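You operate a simulated robot arm through the tools that you are given. There is no shell and no other tool. Be economical: measure what you need, move in short steps, check, and stop when the job is done.

You are at the controls of a simulated robot arm. One attempt, no reset.

TASK
Load the cooker: grid in, water to the line, the lentils pan on the grid, then lock the lid.
Fine: the jug goes back; the other pan stays.

The check looks at the end state, three seconds after you hand in, the way a careful person would. Anything else that was tipped, shoved, dropped, spilled or broken makes it a failure. A push-on lid holds only when it is set on centred and level and pressed home; a screw cap is set on level and turned clockwise until tight.

THE ROBOT
A 6-joint arm with a two-finger parallel gripper, fixed in place. Base frame: the origin is at the foot of the arm, x ahead of it, y to its left, z up; the work surface is at about z = 0.8. Units: m, degrees, N and s.
With the tool pointing down near the work surface it reaches from about 0.18 to 0.84 m from the base axis. Its first joint turns from -166.0 to 166.0 degrees. Payload 3.91 kg.
The tool frame sits at the grasp point between the pads (the TCP): z along the fingers, y along the line on which they close. The tips reach 0.03 m beyond it. Largest opening 0.11 m; finger width 0.02, thickness 0.01; the body of the gripper, 0.048 by 0.112 m, starts 0.055 m behind the TCP.
Orientation is that of the tool frame in the base frame, as a unit quaternion [w, x, y, z]. With the fingers straight down and closing along the base's y, the tool's x points along the base's -x, its y along +y and its z along -z.

THE INTERFACE
- The arm moves only by the tool move_arm. Its arguments are lists of equal length, an entry for each row: "dp": the shift along the tool's x, y, z in m, a list of three; "turn": the turn, a rotation vector about the tool's x, y, z in degrees, a list of three; "jaw": the opening, from 0 (shut) to 1 (fully open). In form: {"dp": [[x, y, z], ...], "turn": [[rx, ry, rz], ...], "jaw": [jaw, ...]}. A call has 1 to 12 rows; each row shifts and turns the commanded pose from where the row before left it, along the tool's axes as they then stand. Rows are played at 5 a second. More than 0.05 m and 8.6 degrees between two rows, or a gripper value outside its range, and nothing of the call is played. Where a pose cannot be reached the arm comes as near as it can. A force on the tool above 90 N (or 10 N above the force at the start of the call, whichever is more), or a blocked arm, ends the call early, and 0.2 s more pass. The fingers move at their own pace (about 0.108 m/s each) and stop on an object; they squeeze with about 21 N. The grip force told is the motor's: it shows also when the fingers shut on nothing. Time passes only in rows, and 0.2 s behind the last, so rows that do not move let the fingers close. The reply holds the time, the measured pose of the TCP, the force on the tool along the base axes, the opening and the grip force, in the units named above and with some noise, and new pictures: "pictures" is both (left out), scene, wrist or none.
- Cameras (640 x 400 px; columns grow to the right, rows downward): "scene" is fixed at [0.4002, -0.4995, 1.5522]; the picture's right is [0.97, -0.25, 0.00], its down [-0.25, -0.96, -0.12] and it looks along [0.03, 0.11, -0.99] (base axes); focal length 214 px, centre (320, 200). "wrist" rides on the gripper at [0.077, 0.007, -0.115] in the tool frame; the picture's right is [-0.09, 1.00, 0.00], its down [-0.80, -0.07, -0.59] and it looks along [-0.59, -0.05, 0.80] (tool axes); focal length 270 px, centre (320, 200). There is no depth. A picture from a camera that has moved, and an enlarged one, comes with that camera's place and axes in the base frame and with its lens.
- lift_body(by): slides the trunk up (or, below 0, down) by that many m; the arm rides with it, the base frame stays. It gives what a move gives, with no picture.
- inspect(camera, box): a new picture of the part [left, top, right, bottom] of that camera's present view, enlarged. It takes no simulated time.
- close_job(): hands the job in; it is judged then, once.

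Go step by step. Nothing tells you positions but the pictures and the camera data: compare them with the known pose of the tool, close in by small moves and look again before you grip or let go. The budget is 120 turns and 200 pictures, counting those below and the enlarged ones. Unless the task says otherwise, let go and move clear before handing in, and close with one line.

The tools are called after "Call:" as a command line: name --argument value ..., lists and objects as JSON in quotes. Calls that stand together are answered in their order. move_arm: Moves the arm, as the interface text tells. Its arguments: {"type":"object","properties":{"dp":{"type":"array","items":{"type":"array","items":{"type":"number"}}},"turn":{"type":"array","items":{"type":"array","items":{"type":"number"}}},"jaw":{"type":"array","items":{"type":"number"}},"pictures":{"type":"string","enum":["both","scene","wrist","none"]}},"required":["dp","turn","jaw"]} The other tools are called the same way: lift_body (by) slides the trunk up or down; inspect (camera, box) takes an enlarged picture of a part of a camera's view; close_job () hands the job in.

At the start:

```text
time_s: 0.0
tool_pos: [0.2121, -0.2898, 1.3333]
ee_rot: [0.0, 0.001, 1.0, -0.001]
force: [0.1, 1.0, 0.4]
width: 0.1098
finger_force: 0.0
trunk travel left (down, up): [-0.475, 0.065]
```

scene: 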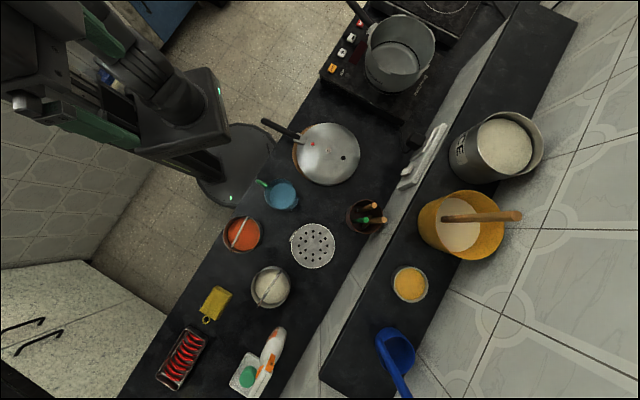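
wrist: 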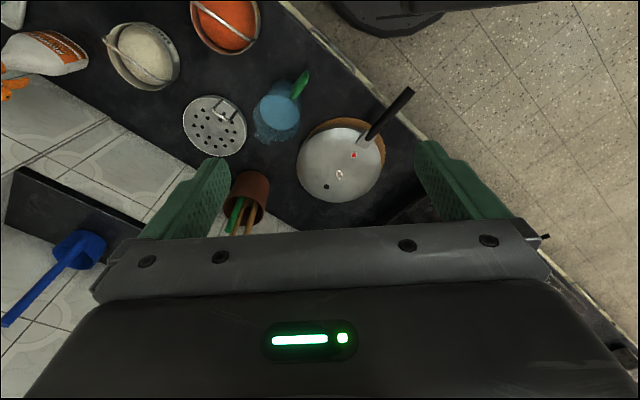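

I see the cooker on the stove at the top, its lid on the counter, a blue jug, an orange pan (lentils) and a white pan (rice), and the perforated grid. I'll look closer at each one first.

Call:
inspect --camera "scene" --box '[210, 160, 370, 320]'

Call:
inspect --camera "scene" --box '[250, 0, 450, 200]'

Call:
inspect --camera "wrist" --box '[160, 0, 420, 220]'

```text
2.50 times, centred on (290, 240) of scene
camera zoom: at [0.4002, -0.4995, 1.5522], right [0.97, -0.25, 0.0], down [-0.25, -0.96, -0.12], along [0.03, 0.11, -0.99], focal length 536 px, centre (395, 100)
```

zoom: 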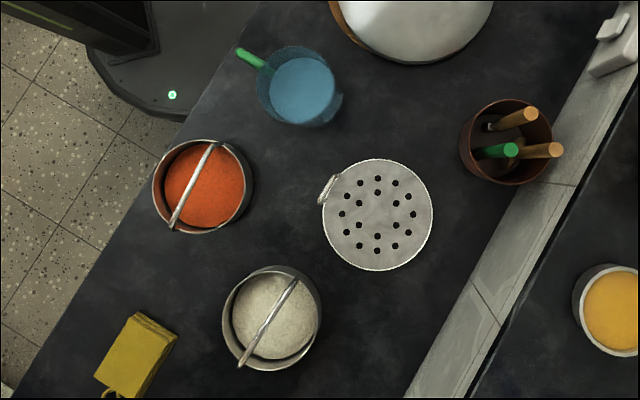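

```text
2.00 times, centred on (350, 100) of scene
camera zoom: at [0.4002, -0.4995, 1.5522], right [0.97, -0.25, 0.0], down [-0.25, -0.96, -0.12], along [0.03, 0.11, -0.99], focal length 429 px, centre (260, 400)
```

zoom: 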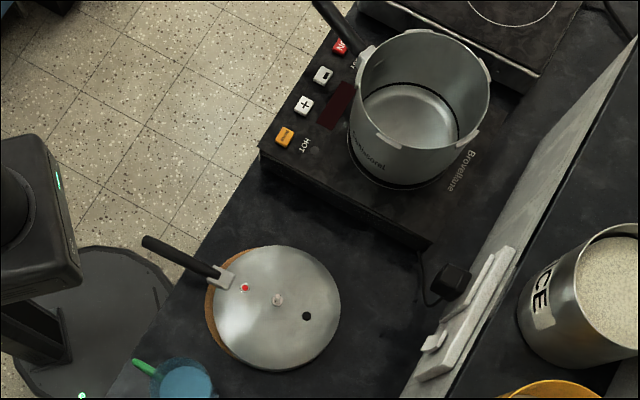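

```text
1.82 times, centred on (290, 110) of wrist
camera zoom: at [0.1334, -0.2831, 1.4487], right [0.09, 1.0, 0.0], down [0.8, -0.07, 0.59], along [0.59, -0.05, -0.8], focal length 491 px, centre (374, 364)
```

zoom: 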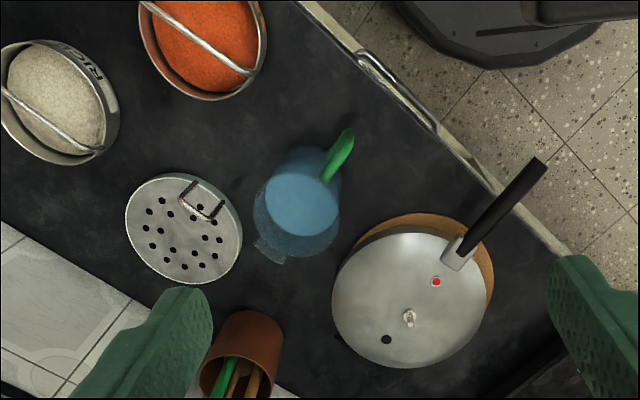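

The lentils look like the orange pan and the jug is the blue one. The cooker has a dark line inside, and the lid lies on a mat with its handle to one side. I'll move the wrist camera to look into the cooker.

Call:
move_arm --dp '[[-0.034, 0.029, 0.006], [-0.034, 0.029, 0.006], [-0.034, 0.029, 0.006], [-0.034, 0.029, 0.006], [-0.034, 0.029, 0.006], [-0.034, 0.029, 0.006], [-0.034, 0.029, 0.006], [-0.034, 0.029, 0.006], [-0.034, 0.029, 0.006]]' --turn '[[0, 0, 0], [0, 0, 0], [0, 0, 0], [0, 0, 0], [0, 0, 0], [0, 0, 0], [0, 0, 0], [0, 0, 0], [0, 0, 0]]' --jaw '[1, 1, 1, 1, 1, 1, 1, 1, 1]' --pictures "wrist"

```text
time_s: 2.0
tool_pos: [0.5175, -0.0295, 1.28]
ee_rot: [0.001, 0.0, 1.0, -0.001]
force: [0.4, -0.5, 0.0]
width: 0.1098
finger_force: 0.0
trunk travel left (down, up): [-0.475, 0.065]
camera wrist: at [0.4402, -0.0224, 1.3952], right [0.09, 1.0, 0.0], down [0.8, -0.07, 0.59], along [0.59, -0.05, -0.8], focal length 270 px, centre (320, 200)
```

wrist: 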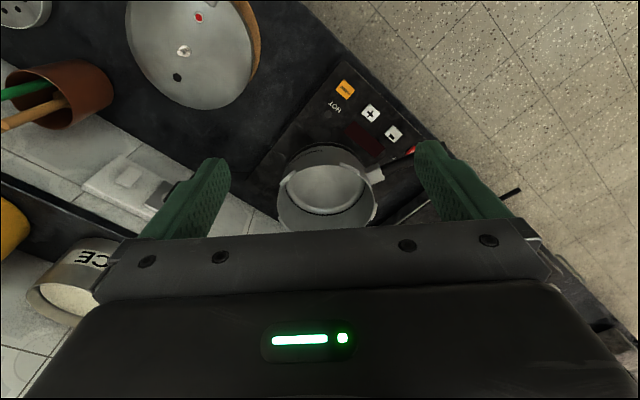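

Call:
inspect --camera "wrist" --box '[230, 80, 430, 230]'

Call:
inspect --camera "wrist" --box '[100, 0, 280, 120]'

Call:
inspect --camera "scene" --box '[340, 0, 450, 110]'

```text
2.67 times, centred on (330, 155) of wrist
camera zoom: at [0.4402, -0.0224, 1.3952], right [0.09, 1.0, 0.0], down [0.8, -0.07, 0.59], along [0.59, -0.05, -0.8], focal length 721 px, centre (293, 320)
```

zoom: 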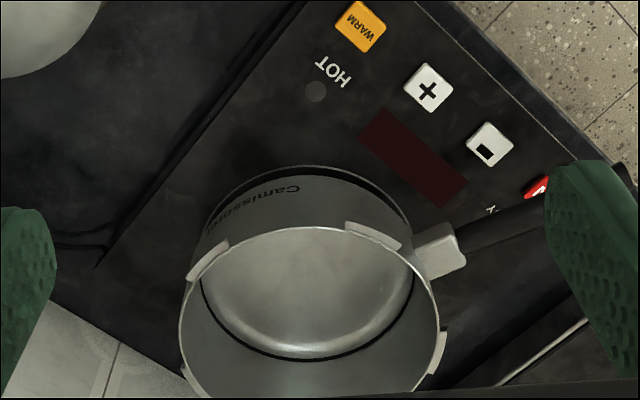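

```text
3.33 times, centred on (190, 60) of wrist
camera zoom: at [0.4402, -0.0224, 1.3952], right [0.09, 1.0, 0.0], down [0.8, -0.07, 0.59], along [0.59, -0.05, -0.8], focal length 901 px, centre (753, 667)
```

zoom: 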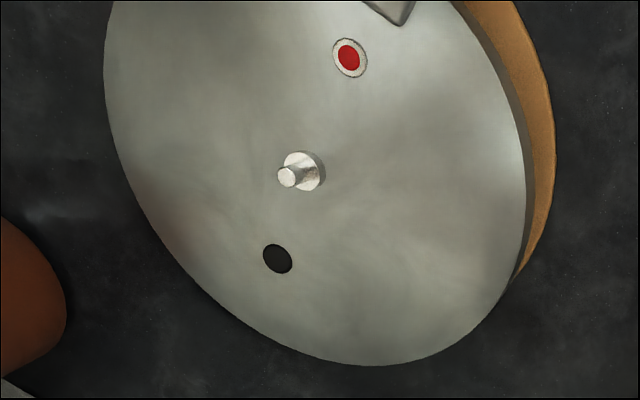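

```text
3.64 times, centred on (395, 55) of scene
camera zoom: at [0.4002, -0.4995, 1.5522], right [0.97, -0.25, 0.0], down [-0.25, -0.96, -0.12], along [0.03, 0.11, -0.99], focal length 780 px, centre (47, 727)
```

zoom: 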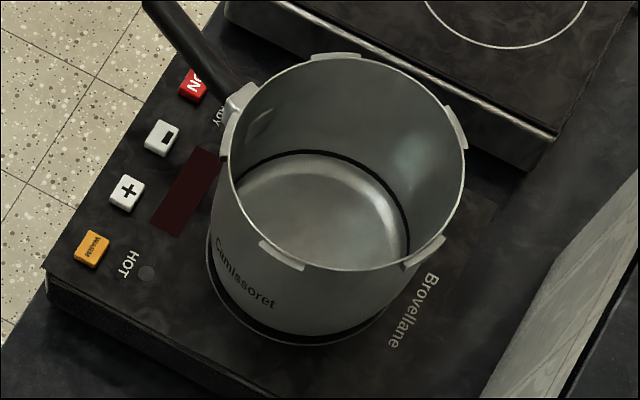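

The rim centre is at about (0.77, -0.037, 0.963), the pot is about 0.19 wide, and the water line is at about z 0.885. Next I'll go over the grid's loop, which is near (0.30, -0.51).

Call:
move_arm --dp '[[0.018, -0.04, 0.023], [0.018, -0.04, 0.023], [0.018, -0.04, 0.023], [0.018, -0.04, 0.023], [0.018, -0.04, 0.023], [0.018, -0.04, 0.023], [0.018, -0.04, 0.023], [0.018, -0.04, 0.023], [0.018, -0.04, 0.023], [0.018, -0.04, 0.023], [0.018, -0.04, 0.023], [0.018, -0.04, 0.023]]' --turn '[[0, 0, 0], [0, 0, 0], [0, 0, 0], [0, 0, 0], [0, 0, 0], [0, 0, 0], [0, 0, 0], [0, 0, 0], [0, 0, 0], [0, 0, 0], [0, 0, 0], [0, 0, 0]]' --jaw '[1, 1, 1, 1, 1, 1, 1, 1, 1, 1, 1, 1]' --pictures "wrist"

Call:
move_arm --dp '[[0, 0, 0], [0, 0, 0], [0, 0, 0], [0, 0, 0], [0, 0, 0], [0, 0, 0]]' --turn '[[0, 0, -8.2], [0, 0, -8.2], [0, 0, -8.2], [0, 0, -8.2], [0, 0, -8.2], [0, 0, -8]]' --jaw '[1, 1, 1, 1, 1, 1]' --pictures "wrist"

```text
time_s: 4.6
tool_pos: [0.3005, -0.5094, 1.0028]
ee_rot: [0.0, 0.0, 1.0, -0.001]
force: [-0.8, -0.6, 0.1]
width: 0.11
finger_force: 0.0
trunk travel left (down, up): [-0.475, 0.065]
camera wrist: at [0.2227, -0.5039, 1.118], right [0.09, 1.0, 0.0], down [0.8, -0.07, 0.59], along [0.59, -0.05, -0.8], focal length 270 px, centre (320, 200)
```

wrist: 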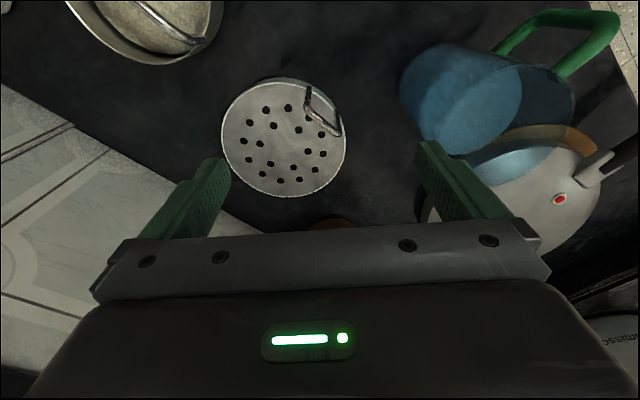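

```text
time_s: 6.0
tool_pos: [0.3016, -0.5091, 1.0044]
ee_rot: [-0.001, -0.416, 0.91, 0.0]
force: [0.6, -0.1, 0.5]
width: 0.11
finger_force: 0.1
trunk travel left (down, up): [-0.475, 0.065]
camera wrist: at [0.2451, -0.5629, 1.1186], right [-0.7, 0.72, 0.0], down [0.58, 0.56, 0.59], along [0.43, 0.41, -0.8], focal length 270 px, centre (320, 200)
```

wrist: 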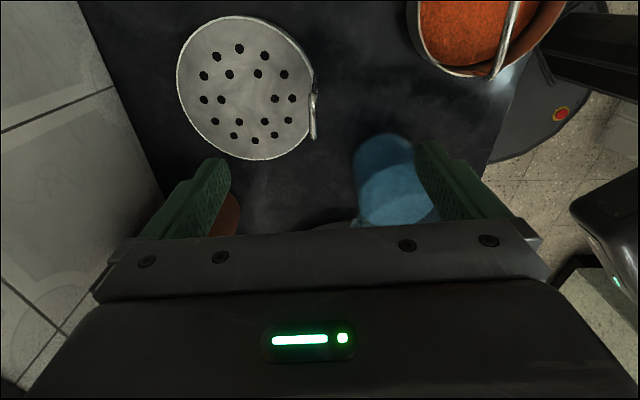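

Call:
inspect --camera "wrist" --box '[170, 10, 350, 170]'

Call:
inspect --camera "scene" --box '[200, 160, 350, 320]'

```text
2.50 times, centred on (260, 90) of wrist
camera zoom: at [0.2451, -0.5629, 1.1186], right [-0.7, 0.72, 0.0], down [0.58, 0.56, 0.59], along [0.43, 0.41, -0.8], focal length 676 px, centre (470, 475)
```

zoom: 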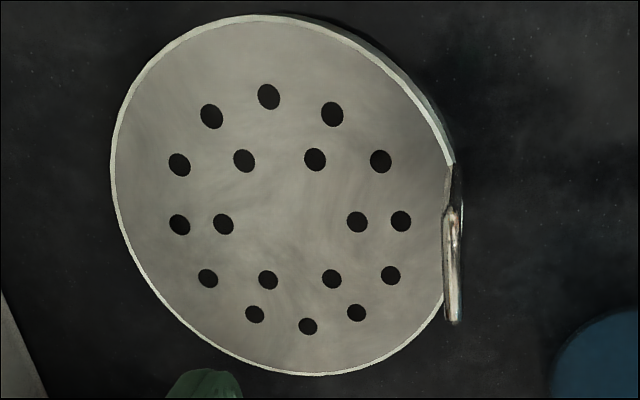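

```text
2.50 times, centred on (275, 240) of scene
camera zoom: at [0.4002, -0.4995, 1.5522], right [0.97, -0.25, 0.0], down [-0.25, -0.96, -0.12], along [0.03, 0.11, -0.99], focal length 536 px, centre (432, 100)
```

zoom: 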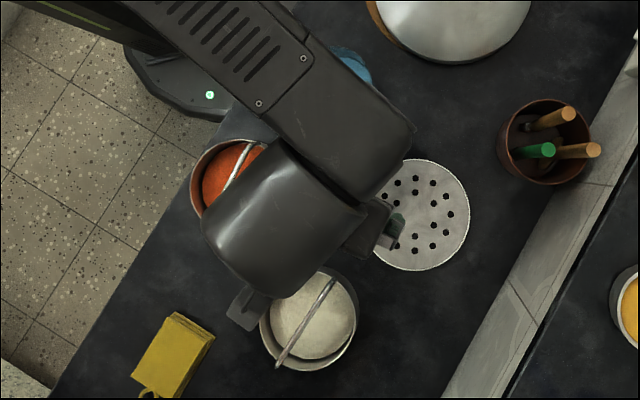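

The loop stands upright at about (0.311, -0.509) with its top near z 0.874, and the jaws line up with it. I'm lowering over it in steps with the jaw partly closed.

Call:
move_arm --dp '[[-0.0063, -0.0073, 0], [0, 0, 0.04], [0, 0, 0.04], [0, 0, 0.02]]' --turn '[[0, 0, 0], [0, 0, 0], [0, 0, 0], [0, 0, 0]]' --jaw '[0.7, 0.7, 0.7, 0.7]' --pictures "wrist"

```text
time_s: 7.0
tool_pos: [0.3109, -0.5101, 0.9032]
ee_rot: [0.0, -0.414, 0.91, 0.0]
force: [0.2, 0.5, 0.6]
width: 0.077
finger_force: 0.0
trunk travel left (down, up): [-0.475, 0.065]
camera wrist: at [0.2548, -0.5632, 1.0182], right [-0.69, 0.72, 0.0], down [0.58, 0.56, 0.59], along [0.43, 0.41, -0.8], focal length 270 px, centre (320, 200)
```

wrist: 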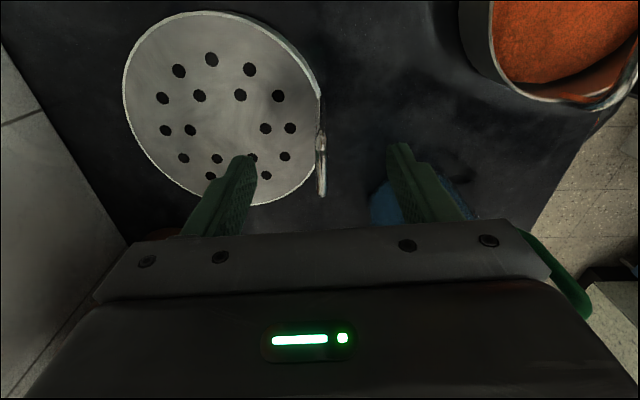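

Call:
move_arm --dp '[[0, 0, 0.02], [0, 0, 0.017], [0, 0, 0], [0, 0, 0], [0, 0, 0]]' --turn '[[0, 0, 0], [0, 0, 0], [0, 0, 0], [0, 0, 0], [0, 0, 0]]' --jaw '[0.7, 0.7, 0, 0, 0]' --pictures "wrist"

```text
time_s: 8.2
tool_pos: [0.3108, -0.5078, 0.8675]
ee_rot: [0.0, -0.414, 0.91, 0.0]
force: [0.1, 0.9, 0.2]
width: 0.0073
finger_force: 20.8
trunk travel left (down, up): [-0.475, 0.065]
camera wrist: at [0.2544, -0.5625, 0.9813], right [-0.69, 0.72, 0.0], down [0.58, 0.56, 0.59], along [0.43, 0.41, -0.8], focal length 270 px, centre (320, 200)
```

wrist: 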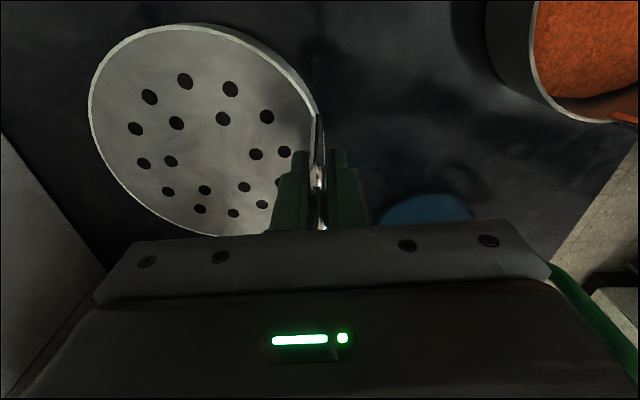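

The loop is gripped, so I'm lifting it straight up.

Call:
move_arm --dp '[[0, 0, -0.02], [0, 0, -0.04], [0, 0, -0.04], [0, 0, -0.04], [0, 0, -0.04], [0, 0, -0.04]]' --turn '[[0, 0, 0], [0, 0, 0], [0, 0, 0], [0, 0, 0], [0, 0, 0], [0, 0, 0]]' --jaw '[0, 0, 0, 0, 0, 0]'

```text
time_s: 9.6
tool_pos: [0.3102, -0.5087, 1.0872]
ee_rot: [0.0, -0.415, 0.91, 0.0]
force: [1.0, 0.3, -1.3]
width: 0.007
finger_force: 20.8
trunk travel left (down, up): [-0.475, 0.065]
camera wrist: at [0.2542, -0.5622, 1.2022], right [-0.69, 0.72, 0.0], down [0.58, 0.56, 0.59], along [0.43, 0.41, -0.8], focal length 270 px, centre (320, 200)
```

scene: 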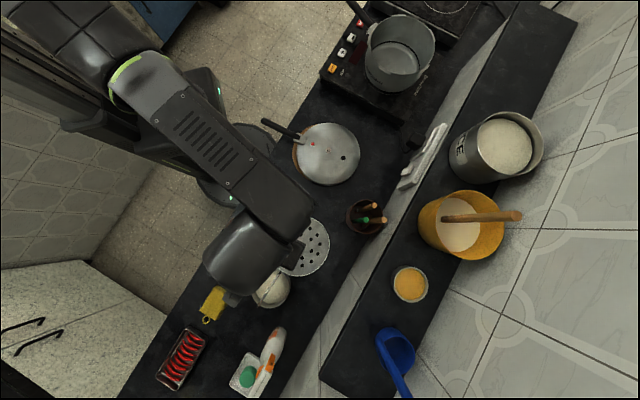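
wrist: 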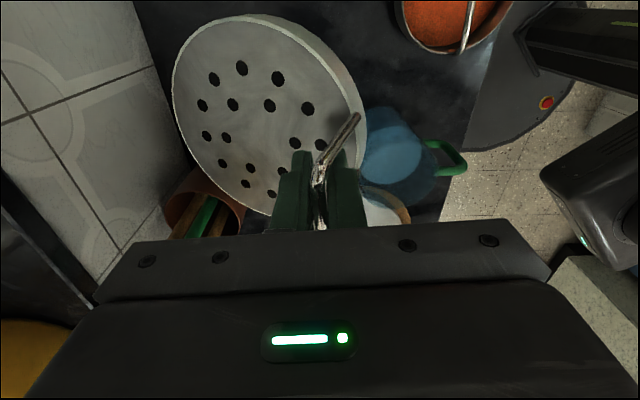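

Call:
inspect --camera "wrist" --box '[160, 0, 400, 240]'

Call:
inspect --camera "scene" --box '[240, 190, 360, 310]'

```text
1.67 times, centred on (280, 120) of wrist
camera zoom: at [0.2542, -0.5622, 1.2022], right [-0.69, 0.72, 0.0], down [0.58, 0.56, 0.59], along [0.43, 0.41, -0.8], focal length 450 px, centre (387, 333)
```

zoom: 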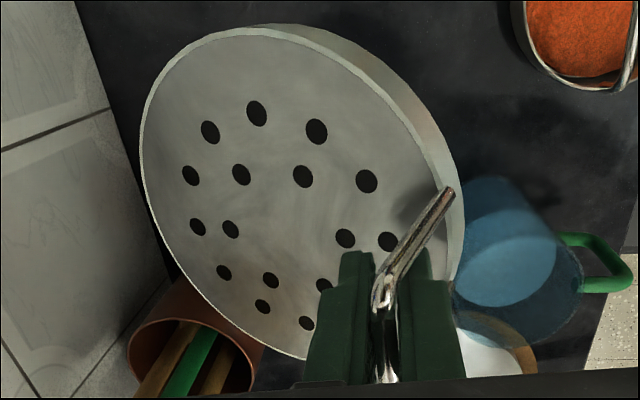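

```text
3.33 times, centred on (300, 250) of scene
camera zoom: at [0.4002, -0.4995, 1.5522], right [0.97, -0.25, 0.0], down [-0.25, -0.96, -0.12], along [0.03, 0.11, -0.99], focal length 715 px, centre (387, 33)
```

zoom: 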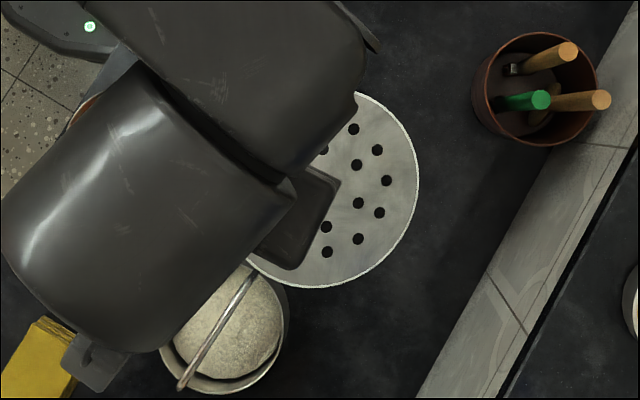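

The grid swung on its top wire because the pads only caught that wire. I'll set it back where it was and regrip lower and to one side, so the pads also clamp a leg.

Call:
move_arm --dp '[[0, 0, 0.04], [0, 0, 0.04], [0, 0, 0.04], [0, 0, 0.03], [0, 0, 0.02], [0, 0, 0.02], [0, 0, 0.015], [0, 0, 0.01], [0, 0, 0.005], [0, 0, 0]]' --turn '[[0, 0, 0], [0, 0, 0], [0, 0, 0], [0, 0, 0], [0, 0, 0], [0, 0, 0], [0, 0, 0], [0, 0, 0], [0, 0, 0], [0, 0, 0]]' --jaw '[0, 0, 0, 0, 0, 0, 0, 0, 0, 0]' --pictures "wrist"

```text
time_s: 11.8
tool_pos: [0.3093, -0.5084, 0.866]
ee_rot: [0.0, -0.414, 0.91, 0.001]
force: [0.3, 0.4, 3.5]
width: 0.0071
finger_force: 20.3
trunk travel left (down, up): [-0.475, 0.065]
camera wrist: at [0.2541, -0.5621, 0.9818], right [-0.69, 0.72, 0.0], down [0.58, 0.56, 0.59], along [0.43, 0.41, -0.8], focal length 270 px, centre (320, 200)
```

wrist: 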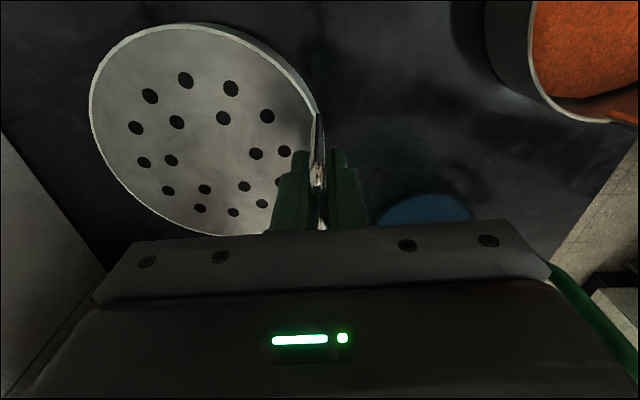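

Call:
move_arm --dp '[[0, 0, 0], [0.014, 0, 0], [0, 0, 0.014], [0, 0, 0], [0, 0, 0], [0, 0, 0]]' --turn '[[0, 0, 0], [0, 0, 0], [0, 0, 0], [0, 0, 0], [0, 0, 0], [0, 0, 0]]' --jaw '[0.35, 0.35, 0.35, 0, 0, 0]' --pictures "wrist"

Call:
inspect --camera "wrist" --box '[250, 90, 400, 240]'

```text
time_s: 13.2
tool_pos: [0.3019, -0.5193, 0.851]
ee_rot: [0.0, -0.414, 0.91, 0.0]
force: [0.1, 0.1, 0.2]
width: 0.0073
finger_force: 21.2
trunk travel left (down, up): [-0.475, 0.065]
camera wrist: at [0.2453, -0.573, 0.9671], right [-0.69, 0.72, 0.0], down [0.58, 0.56, 0.59], along [0.43, 0.41, -0.8], focal length 270 px, centre (320, 200)
```

wrist: 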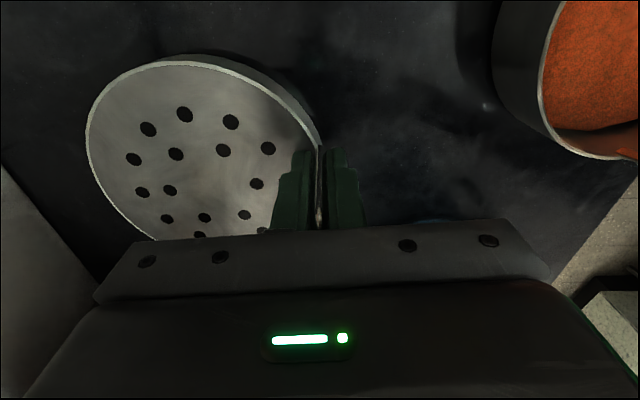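

```text
2.67 times, centred on (325, 165) of wrist
camera zoom: at [0.2453, -0.573, 0.9671], right [-0.69, 0.72, 0.0], down [0.58, 0.56, 0.59], along [0.43, 0.41, -0.8], focal length 721 px, centre (307, 293)
```

zoom: 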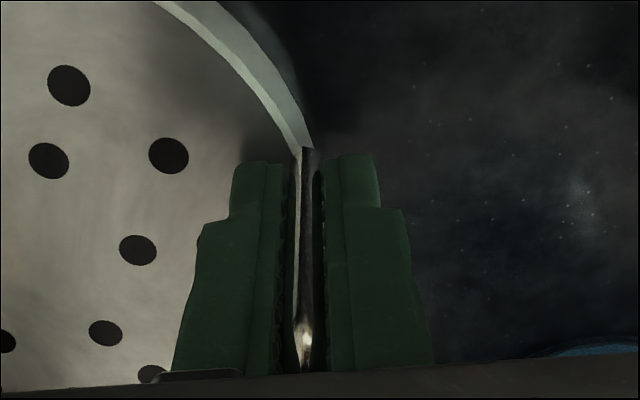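

The leg is now between the pads, so I'm lifting again.

Call:
move_arm --dp '[[0, 0, -0.015], [0, 0, -0.03], [0, 0, -0.04], [0, 0, -0.04], [0, 0, -0.045], [0, 0, -0.05]]' --turn '[[0, 0, 0], [0, 0, 0], [0, 0, 0], [0, 0, 0], [0, 0, 0], [0, 0, 0]]' --jaw '[0, 0, 0, 0, 0, 0]' --pictures "wrist"

```text
time_s: 14.6
tool_pos: [0.3007, -0.5196, 1.0726]
ee_rot: [0.0, -0.415, 0.91, 0.001]
force: [-0.2, -0.2, -1.2]
width: 0.0069
finger_force: 20.8
trunk travel left (down, up): [-0.475, 0.065]
camera wrist: at [0.2451, -0.5739, 1.1876], right [-0.69, 0.72, 0.0], down [0.58, 0.56, 0.59], along [0.43, 0.41, -0.8], focal length 270 px, centre (320, 200)
```

wrist: 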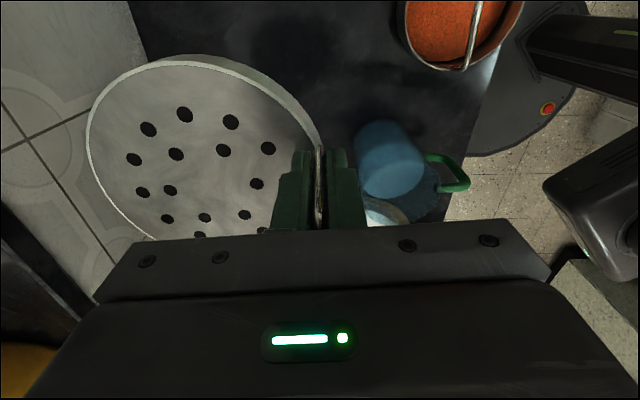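

The grid is held level this time. I'm carrying it toward the cooker.

Call:
move_arm --dp '[[0, 0, -0.03], [-0.045, 0.0025, 0], [-0.047, 0.0025, 0], [-0.047, 0.0025, 0], [-0.047, 0.0025, 0], [-0.047, 0.0025, 0], [-0.047, 0.0025, 0], [-0.047, 0.0025, 0], [-0.047, 0.0025, 0], [-0.047, 0.0025, 0], [-0.047, 0.0025, 0], [-0.047, 0.0025, 0]]' --turn '[[0, 0, 0], [0, 0, 0], [0, 0, 0], [0, 0, 0], [0, 0, 0], [0, 0, 0], [0, 0, 0], [0, 0, 0], [0, 0, 0], [0, 0, 0], [0, 0, 0], [0, 0, 0]]' --jaw '[0, 0, 0, 0, 0, 0, 0, 0, 0, 0, 0, 0]'

```text
time_s: 17.2
tool_pos: [0.6194, -0.1129, 1.1021]
ee_rot: [-0.001, -0.415, 0.91, 0.0]
force: [0.3, -0.6, -1.1]
width: 0.0072
finger_force: 20.8
trunk travel left (down, up): [-0.475, 0.065]
camera wrist: at [0.5627, -0.1665, 1.2176], right [-0.69, 0.72, 0.0], down [0.58, 0.56, 0.59], along [0.43, 0.41, -0.8], focal length 270 px, centre (320, 200)
```

scene: 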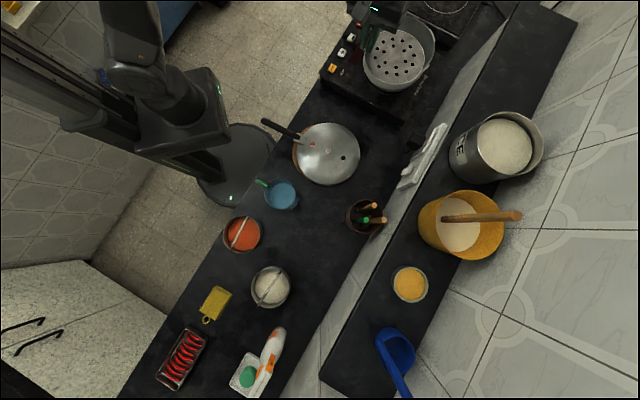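
wrist: 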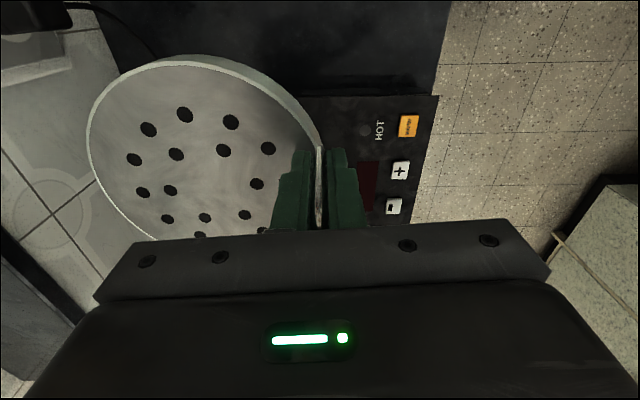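

Call:
move_arm --dp '[[-0.036, 0.002, 0], [-0.036, 0.002, 0], [-0.036, 0.002, 0], [-0.036, 0.002, 0], [0, 0, 0.04], [0, 0, 0.02]]' --turn '[[0, 0, 0], [0, 0, 0], [0, 0, 0], [0, 0, 0], [0, 0, 0], [0, 0, 0]]' --jaw '[0, 0, 0, 0, 0, 0]' --pictures "wrist"

Call:
inspect --camera "scene" --box '[340, 0, 450, 110]'

```text
time_s: 18.6
tool_pos: [0.7085, 0.0031, 1.0414]
ee_rot: [0.001, -0.415, 0.91, 0.0]
force: [1.2, 0.2, -1.6]
width: 0.0071
finger_force: 20.8
trunk travel left (down, up): [-0.475, 0.065]
camera wrist: at [0.6513, -0.0518, 1.1577], right [-0.69, 0.72, 0.0], down [0.58, 0.56, 0.59], along [0.43, 0.41, -0.8], focal length 270 px, centre (320, 200)
```

wrist: 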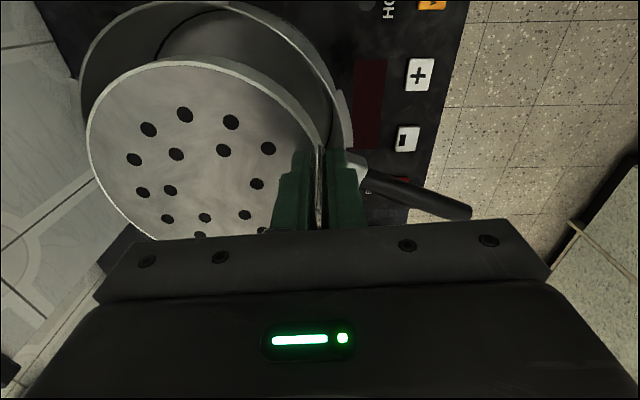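

```text
3.64 times, centred on (395, 55) of scene
camera zoom: at [0.4002, -0.4995, 1.5522], right [0.97, -0.25, 0.0], down [-0.25, -0.96, -0.12], along [0.03, 0.11, -0.99], focal length 780 px, centre (47, 727)
```

zoom: 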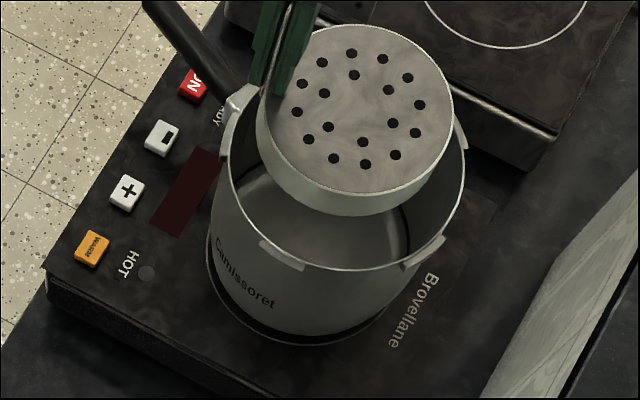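

Call:
move_arm --dp '[[0, -0.006, 0], [0, 0, 0.03], [0, 0, 0.03]]' --turn '[[0, 0, 0], [0, 0, 0], [0, 0, 0]]' --jaw '[0, 0, 0]' --pictures "wrist"

Call:
inspect --camera "scene" --box '[340, 0, 450, 110]'

```text
time_s: 19.4
tool_pos: [0.7122, -0.0026, 0.9814]
ee_rot: [0.0, -0.414, 0.91, 0.0]
force: [0.5, -0.6, -0.7]
width: 0.0072
finger_force: 20.9
trunk travel left (down, up): [-0.475, 0.065]
camera wrist: at [0.6563, -0.056, 1.0968], right [-0.69, 0.72, 0.0], down [0.58, 0.56, 0.59], along [0.43, 0.41, -0.8], focal length 270 px, centre (320, 200)
```

wrist: 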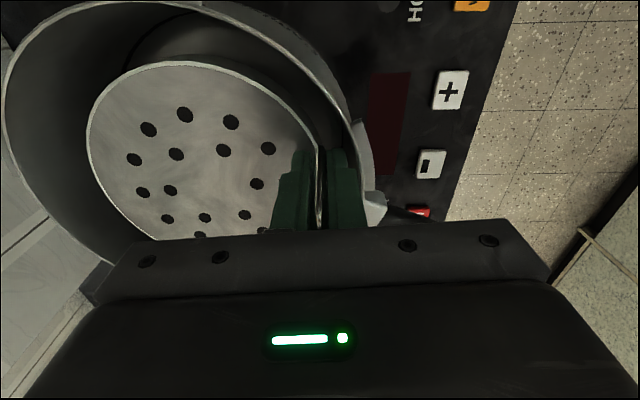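

```text
3.64 times, centred on (395, 55) of scene
camera zoom: at [0.4002, -0.4995, 1.5522], right [0.97, -0.25, 0.0], down [-0.25, -0.96, -0.12], along [0.03, 0.11, -0.99], focal length 780 px, centre (47, 727)
```

zoom: 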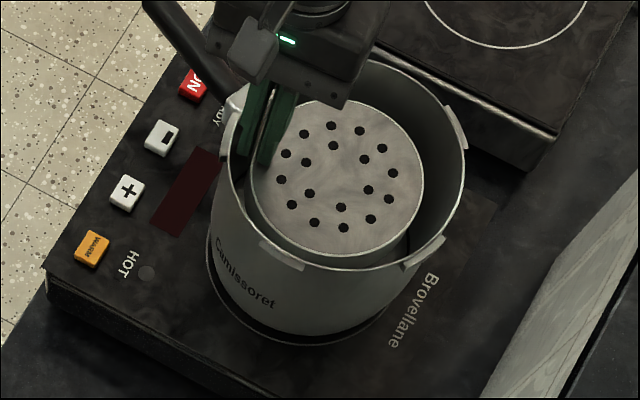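

Call:
move_arm --dp '[[0, -0.004, 0], [0, 0, 0.02], [0, 0, 0.015], [0, 0, 0.01]]' --turn '[[0, 0, 0], [0, 0, 0], [0, 0, 0], [0, 0, 0]]' --jaw '[0, 0, 0, 0]' --pictures "wrist"

Call:
inspect --camera "scene" --box '[340, 0, 450, 110]'

```text
time_s: 20.4
tool_pos: [0.7146, -0.0042, 0.9364]
ee_rot: [0.0, -0.415, 0.91, 0.0]
force: [1.8, 0.2, -2.2]
width: 0.0074
finger_force: 21.3
trunk travel left (down, up): [-0.475, 0.065]
camera wrist: at [0.6582, -0.0584, 1.0523], right [-0.69, 0.72, 0.0], down [0.58, 0.56, 0.59], along [0.43, 0.41, -0.8], focal length 270 px, centre (320, 200)
```

wrist: 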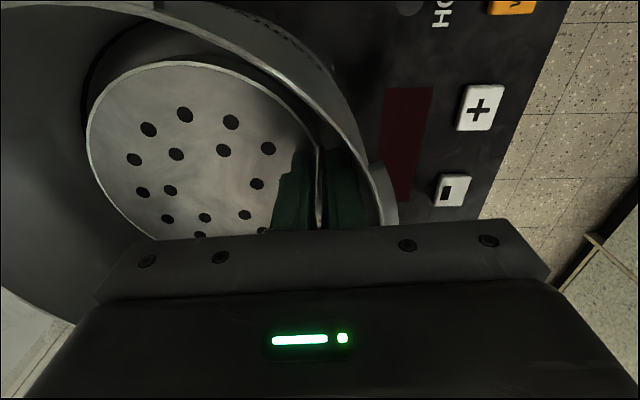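

```text
3.64 times, centred on (395, 55) of scene
camera zoom: at [0.4002, -0.4995, 1.5522], right [0.97, -0.25, 0.0], down [-0.25, -0.96, -0.12], along [0.03, 0.11, -0.99], focal length 780 px, centre (47, 727)
```

zoom: 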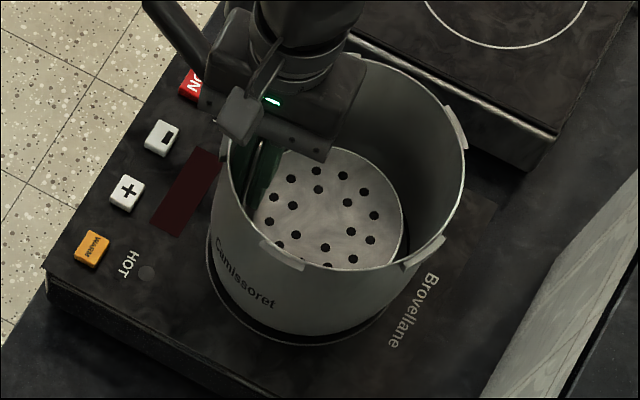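

Call:
move_arm --dp '[[0, 0, 0.006], [0, 0, 0.005], [0, 0, 0.004]]' --turn '[[0, 0, 0], [0, 0, 0], [0, 0, 0]]' --jaw '[0, 0, 0]' --pictures "wrist"

```text
time_s: 21.2
tool_pos: [0.7134, -0.0047, 0.9214]
ee_rot: [0.001, -0.415, 0.91, 0.0]
force: [0.7, 0.1, -1.7]
width: 0.0069
finger_force: 21.6
trunk travel left (down, up): [-0.475, 0.065]
camera wrist: at [0.6583, -0.0584, 1.0373], right [-0.69, 0.72, 0.0], down [0.58, 0.56, 0.59], along [0.43, 0.41, -0.8], focal length 270 px, centre (320, 200)
```

wrist: 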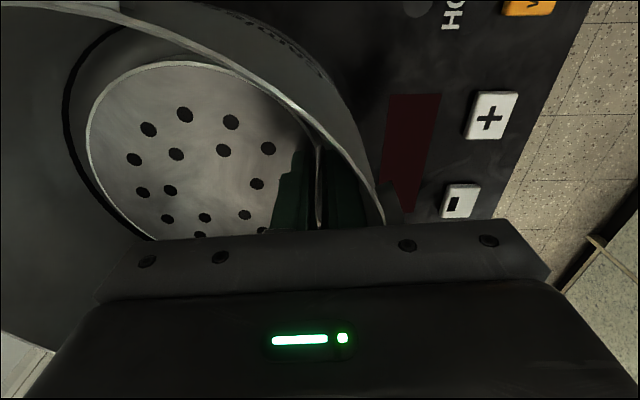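

Call:
move_arm --dp '[[0, 0, 0.003], [0, 0, 0.002], [0, 0, 0.002]]' --turn '[[0, 0, 0], [0, 0, 0], [0, 0, 0]]' --jaw '[0, 0, 0]' --pictures "none"

Call:
inspect --camera "wrist" --box '[40, 20, 400, 245]'

```text
time_s: 22.0
tool_pos: [0.7137, -0.0043, 0.9186]
ee_rot: [0.003, -0.414, 0.91, -0.001]
force: [-0.2, 0.5, 16.6]
width: 0.007
finger_force: 21.2
trunk travel left (down, up): [-0.475, 0.065]
```

```text
1.78 times, centred on (220, 132) of wrist
camera zoom: at [0.6581, -0.0583, 1.0334], right [-0.69, 0.72, 0.0], down [0.58, 0.56, 0.6], along [0.43, 0.41, -0.8], focal length 480 px, centre (498, 320)
```

zoom: 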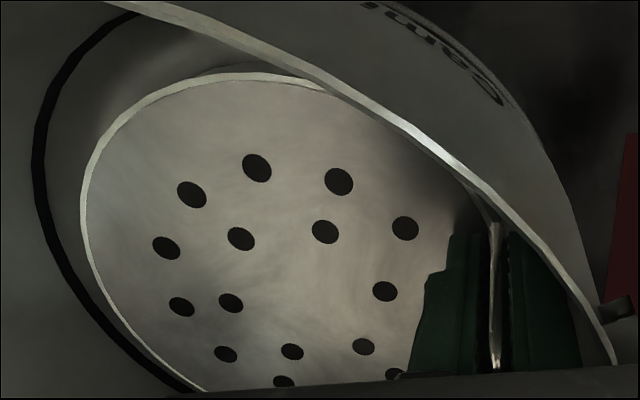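

Contact: the grid is on the floor of the cooker. I'm backing off a little, opening slightly and rising straight out.

Call:
move_arm --dp '[[0, 0, -0.003], [0, 0, 0], [0, 0, 0], [0, 0, -0.02], [0, 0, -0.03], [0, 0, -0.04], [0, 0, -0.04], [0, 0, -0.04]]' --turn '[[0, 0, 0], [0, 0, 0], [0, 0, 0], [0, 0, 0], [0, 0, 0], [0, 0, 0], [0, 0, 0], [0, 0, 0]]' --jaw '[0, 0.16, 0.16, 0.16, 0.16, 0.16, 0.16, 0.16]' --pictures "wrist"

Call:
inspect --camera "scene" --box '[340, 0, 450, 110]'

```text
time_s: 23.8
tool_pos: [0.7154, -0.0045, 1.0885]
ee_rot: [0.0, -0.414, 0.91, -0.001]
force: [0.1, -0.1, -0.9]
width: 0.0177
finger_force: 0.1
trunk travel left (down, up): [-0.475, 0.065]
camera wrist: at [0.6585, -0.0593, 1.2043], right [-0.69, 0.72, 0.0], down [0.58, 0.56, 0.59], along [0.43, 0.41, -0.8], focal length 270 px, centre (320, 200)
```

wrist: 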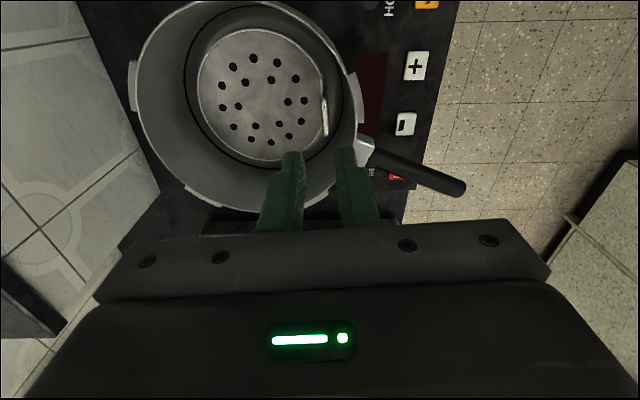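

```text
3.64 times, centred on (395, 55) of scene
camera zoom: at [0.4002, -0.4995, 1.5522], right [0.97, -0.25, 0.0], down [-0.25, -0.96, -0.12], along [0.03, 0.11, -0.99], focal length 780 px, centre (47, 727)
```

zoom: 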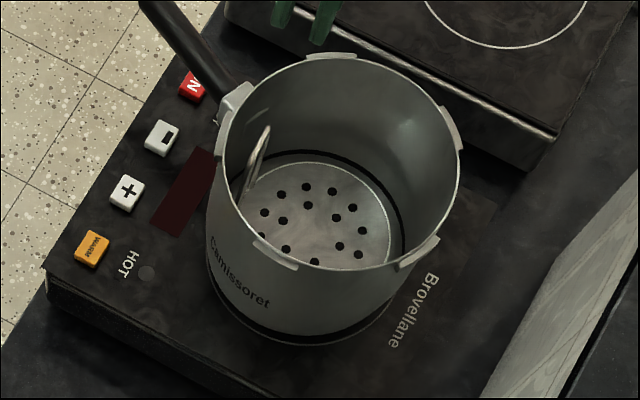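

The grid is in, loop upright, and the cooker's centre is at about (0.772, -0.038). Now I'll go above the jug, turning the jaws across its handle–spout axis.

Call:
move_arm --dp '[[0.0462, 0.0048, -0.003], [0.0462, 0.0048, -0.003], [0.0462, 0.0048, -0.003], [0.0462, 0.0048, -0.003], [0.0462, 0.0048, -0.003], [0.0462, 0.0048, -0.003], [0.0462, 0.0048, -0.003], [0.0462, 0.0048, -0.003], [0.0462, 0.0048, -0.003], [0.0462, 0.0048, -0.003], [0.0462, 0.0048, -0.003], [0.0462, 0.0048, -0.003]]' --turn '[[0, 0, 0], [0, 0, 0], [0, 0, 0], [0, 0, 0], [0, 0, 0], [0, 0, 0], [0, 0, 0], [0, 0, 0], [0, 0, 0], [0, 0, 0], [0, 0, 0], [0, 0, 0]]' --jaw '[1, 1, 1, 1, 1, 1, 1, 1, 1, 1, 1, 1]' --pictures "none"

Call:
move_arm --dp '[[0, 0, 0], [0, 0, 0], [0, 0, 0], [0, 0, 0], [0, 0, 0], [0, 0, 0], [0, 0, 0], [0, 0, 0], [0, 0, 0], [0, 0, 0], [0, 0, 0], [0, 0, 0]]' --turn '[[0, 0, 8.1], [0, 0, 8.1], [0, 0, 8.1], [0, 0, 8.1], [0, 0, 8.1], [0, 0, 8.1], [0, 0, 8.1], [0, 0, 8.1], [0, 0, 8.1], [0, 0, 8.1], [0, 0, 8.1], [0, 0, 8.1]]' --jaw '[1, 1, 1, 1, 1, 1, 1, 1, 1, 1, 1, 1]'

```text
time_s: 26.4
tool_pos: [0.3046, -0.3868, 1.1239]
ee_rot: [0.0, -0.415, 0.91, -0.001]
force: [-0.5, -0.9, -0.2]
width: 0.1099
finger_force: 0.1
trunk travel left (down, up): [-0.475, 0.065]
```

```text
time_s: 29.0
tool_pos: [0.3072, -0.3856, 1.1252]
ee_rot: [0.0, 0.409, 0.912, 0.0]
force: [0.6, 0.4, -0.2]
width: 0.1101
finger_force: 0.1
trunk travel left (down, up): [-0.475, 0.065]
camera wrist: at [0.2607, -0.3241, 1.2398], right [0.8, 0.6, 0.0], down [0.48, -0.65, 0.59], along [0.35, -0.48, -0.8], focal length 270 px, centre (320, 200)
```

scene: 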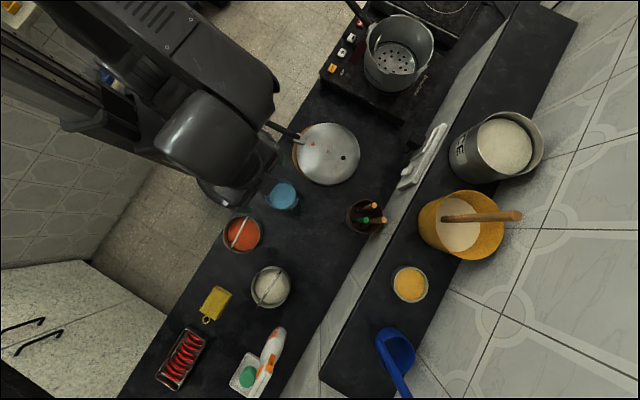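
wrist: 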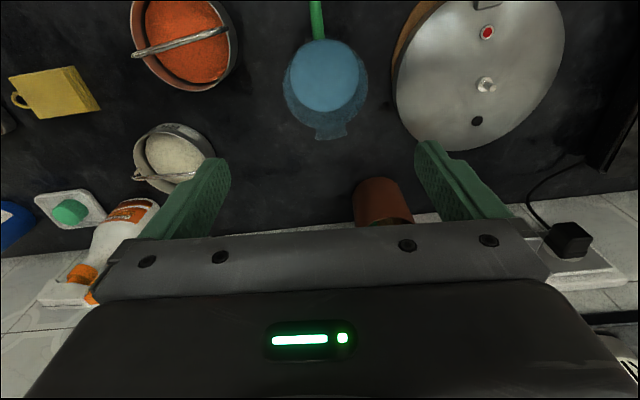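

Call:
inspect --camera "wrist" --box '[260, 0, 390, 150]'

Call:
inspect --camera "scene" --box '[250, 170, 320, 220]'

```text
2.67 times, centred on (325, 75) of wrist
camera zoom: at [0.2607, -0.3241, 1.2398], right [0.8, 0.6, 0.0], down [0.48, -0.65, 0.59], along [0.35, -0.48, -0.8], focal length 721 px, centre (307, 533)
```

zoom: 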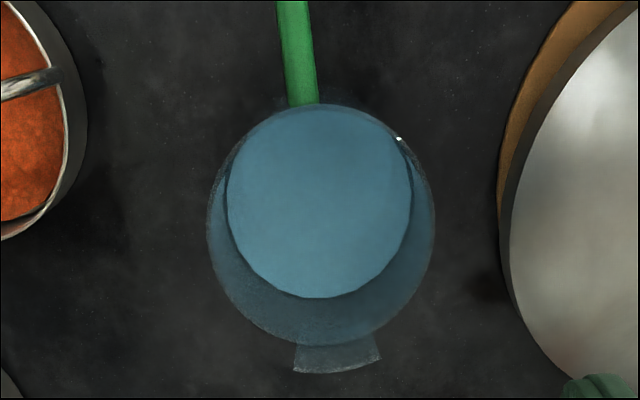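

```text
8.00 times, centred on (285, 195) of scene
camera zoom: at [0.4002, -0.4995, 1.5522], right [0.97, -0.25, 0.0], down [-0.25, -0.96, -0.12], along [0.03, 0.11, -0.99], focal length 1716 px, centre (600, 240)
```

zoom: 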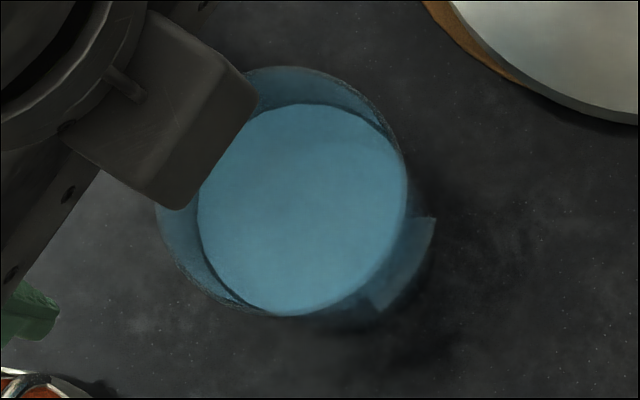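

The jug is aligned, with its handle at the top of the view and its spout at the bottom. It's about 0.094 wide at the rim, which sits at z 0.926, and centred at (0.310, -0.382). I'm lowering to just above the rim to check.

Call:
move_arm --dp '[[0.0007, 0.0038, 0.045], [0, 0, 0.045], [0, 0, 0.045], [0, 0, 0.025]]' --turn '[[0, 0, 0], [0, 0, 0], [0, 0, 0], [0, 0, 0]]' --jaw '[1, 1, 1, 1]' --pictures "wrist"

Call:
inspect --camera "wrist" --box '[160, 40, 480, 240]'

```text
time_s: 30.0
tool_pos: [0.3094, -0.3827, 0.9618]
ee_rot: [0.0, 0.409, 0.913, 0.0]
force: [0.1, 0.5, -0.2]
width: 0.11
finger_force: 0.0
trunk travel left (down, up): [-0.475, 0.065]
camera wrist: at [0.2626, -0.3209, 1.0778], right [0.8, 0.6, 0.0], down [0.48, -0.64, 0.59], along [0.36, -0.48, -0.8], focal length 270 px, centre (320, 200)
```

wrist: 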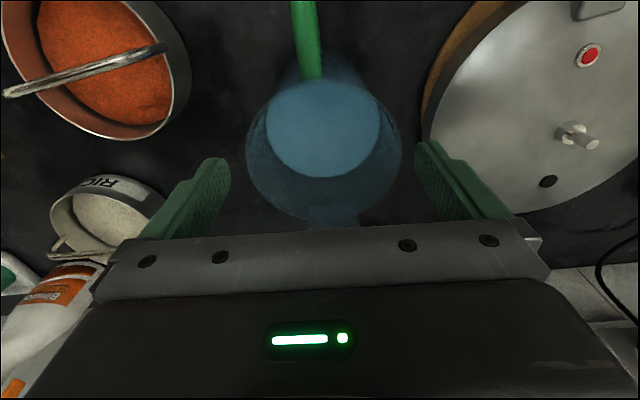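

```text
2.00 times, centred on (320, 140) of wrist
camera zoom: at [0.2626, -0.3209, 1.0778], right [0.8, 0.6, 0.0], down [0.48, -0.64, 0.59], along [0.36, -0.48, -0.8], focal length 541 px, centre (320, 320)
```

zoom: 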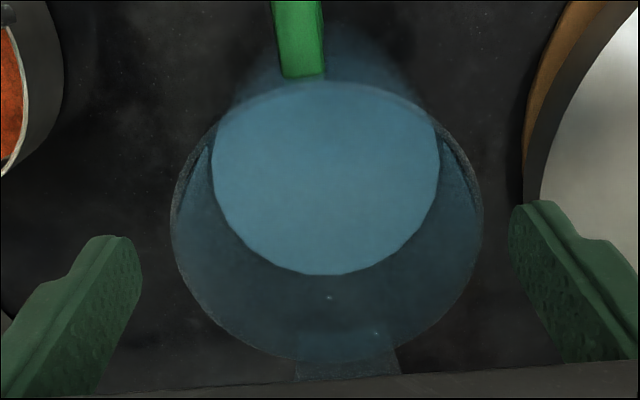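

Call:
move_arm --dp '[[0, 0, 0.03], [0, 0, 0.03], [0, 0, 0.021], [0, 0, 0], [0, 0, 0], [0, 0, 0]]' --turn '[[0, 0, 0], [0, 0, 0], [0, 0, 0], [0, 0, 0], [0, 0, 0], [0, 0, 0]]' --jaw '[1, 1, 1, 0.5, 0.5, 0.5]' --pictures "wrist"

```text
time_s: 31.4
tool_pos: [0.311, -0.3832, 0.8825]
ee_rot: [0.0, 0.408, 0.913, 0.0]
force: [0.5, 1.3, -0.4]
width: 0.0803
finger_force: 20.5
trunk travel left (down, up): [-0.475, 0.065]
camera wrist: at [0.2634, -0.3209, 0.9976], right [0.8, 0.6, 0.0], down [0.48, -0.64, 0.59], along [0.35, -0.48, -0.8], focal length 270 px, centre (320, 200)
```

wrist: 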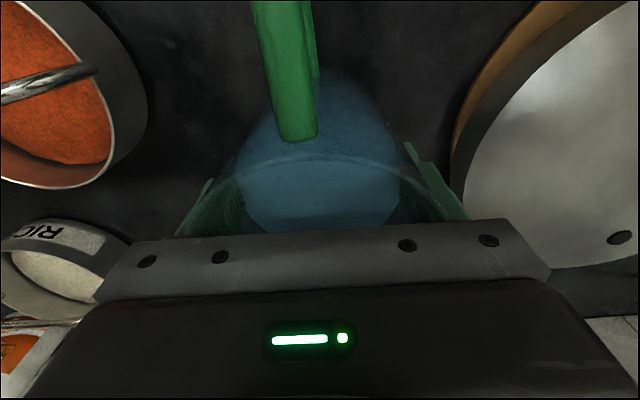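

It's gripped at 0.080 wide. I'm lifting gently.

Call:
move_arm --dp '[[0, 0, -0.005], [0, 0, -0.015], [0, 0, -0.02], [0, 0, -0.03], [0, 0, -0.03], [0, 0, -0.03], [0, 0, -0.03], [0, 0, -0.02], [0, 0, 0]]' --turn '[[0, 0, 0], [0, 0, 0], [0, 0, 0], [0, 0, 0], [0, 0, 0], [0, 0, 0], [0, 0, 0], [0, 0, 0], [0, 0, 0]]' --jaw '[0.3, 0.3, 0.3, 0.3, 0.3, 0.3, 0.3, 0.3, 0.3]'

```text
time_s: 33.4
tool_pos: [0.31, -0.3828, 1.0647]
ee_rot: [0.0, 0.408, 0.913, -0.001]
force: [-0.1, -0.1, -5.5]
width: 0.0803
finger_force: 20.3
trunk travel left (down, up): [-0.475, 0.065]
camera wrist: at [0.2629, -0.3212, 1.1796], right [0.8, 0.6, 0.0], down [0.48, -0.64, 0.59], along [0.36, -0.48, -0.8], focal length 270 px, centre (320, 200)
```

scene: 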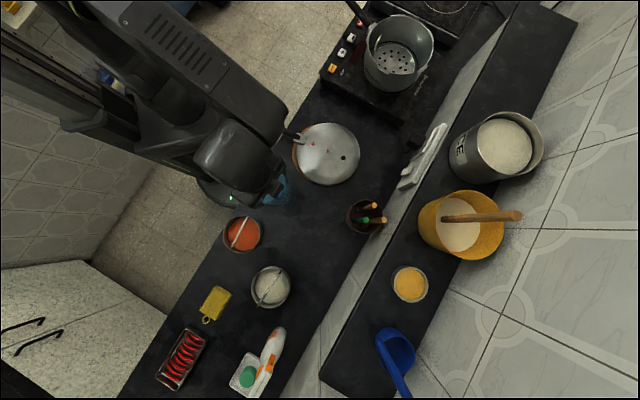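
wrist: 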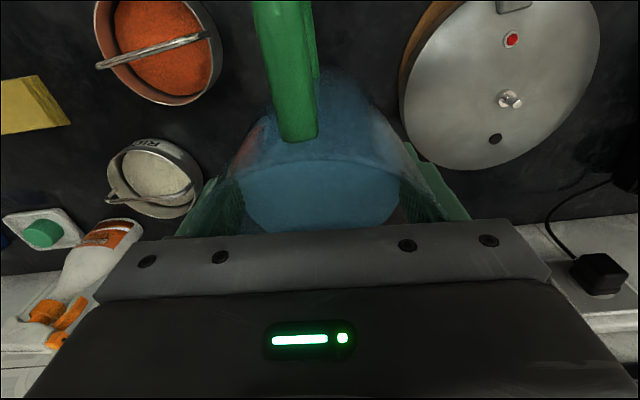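

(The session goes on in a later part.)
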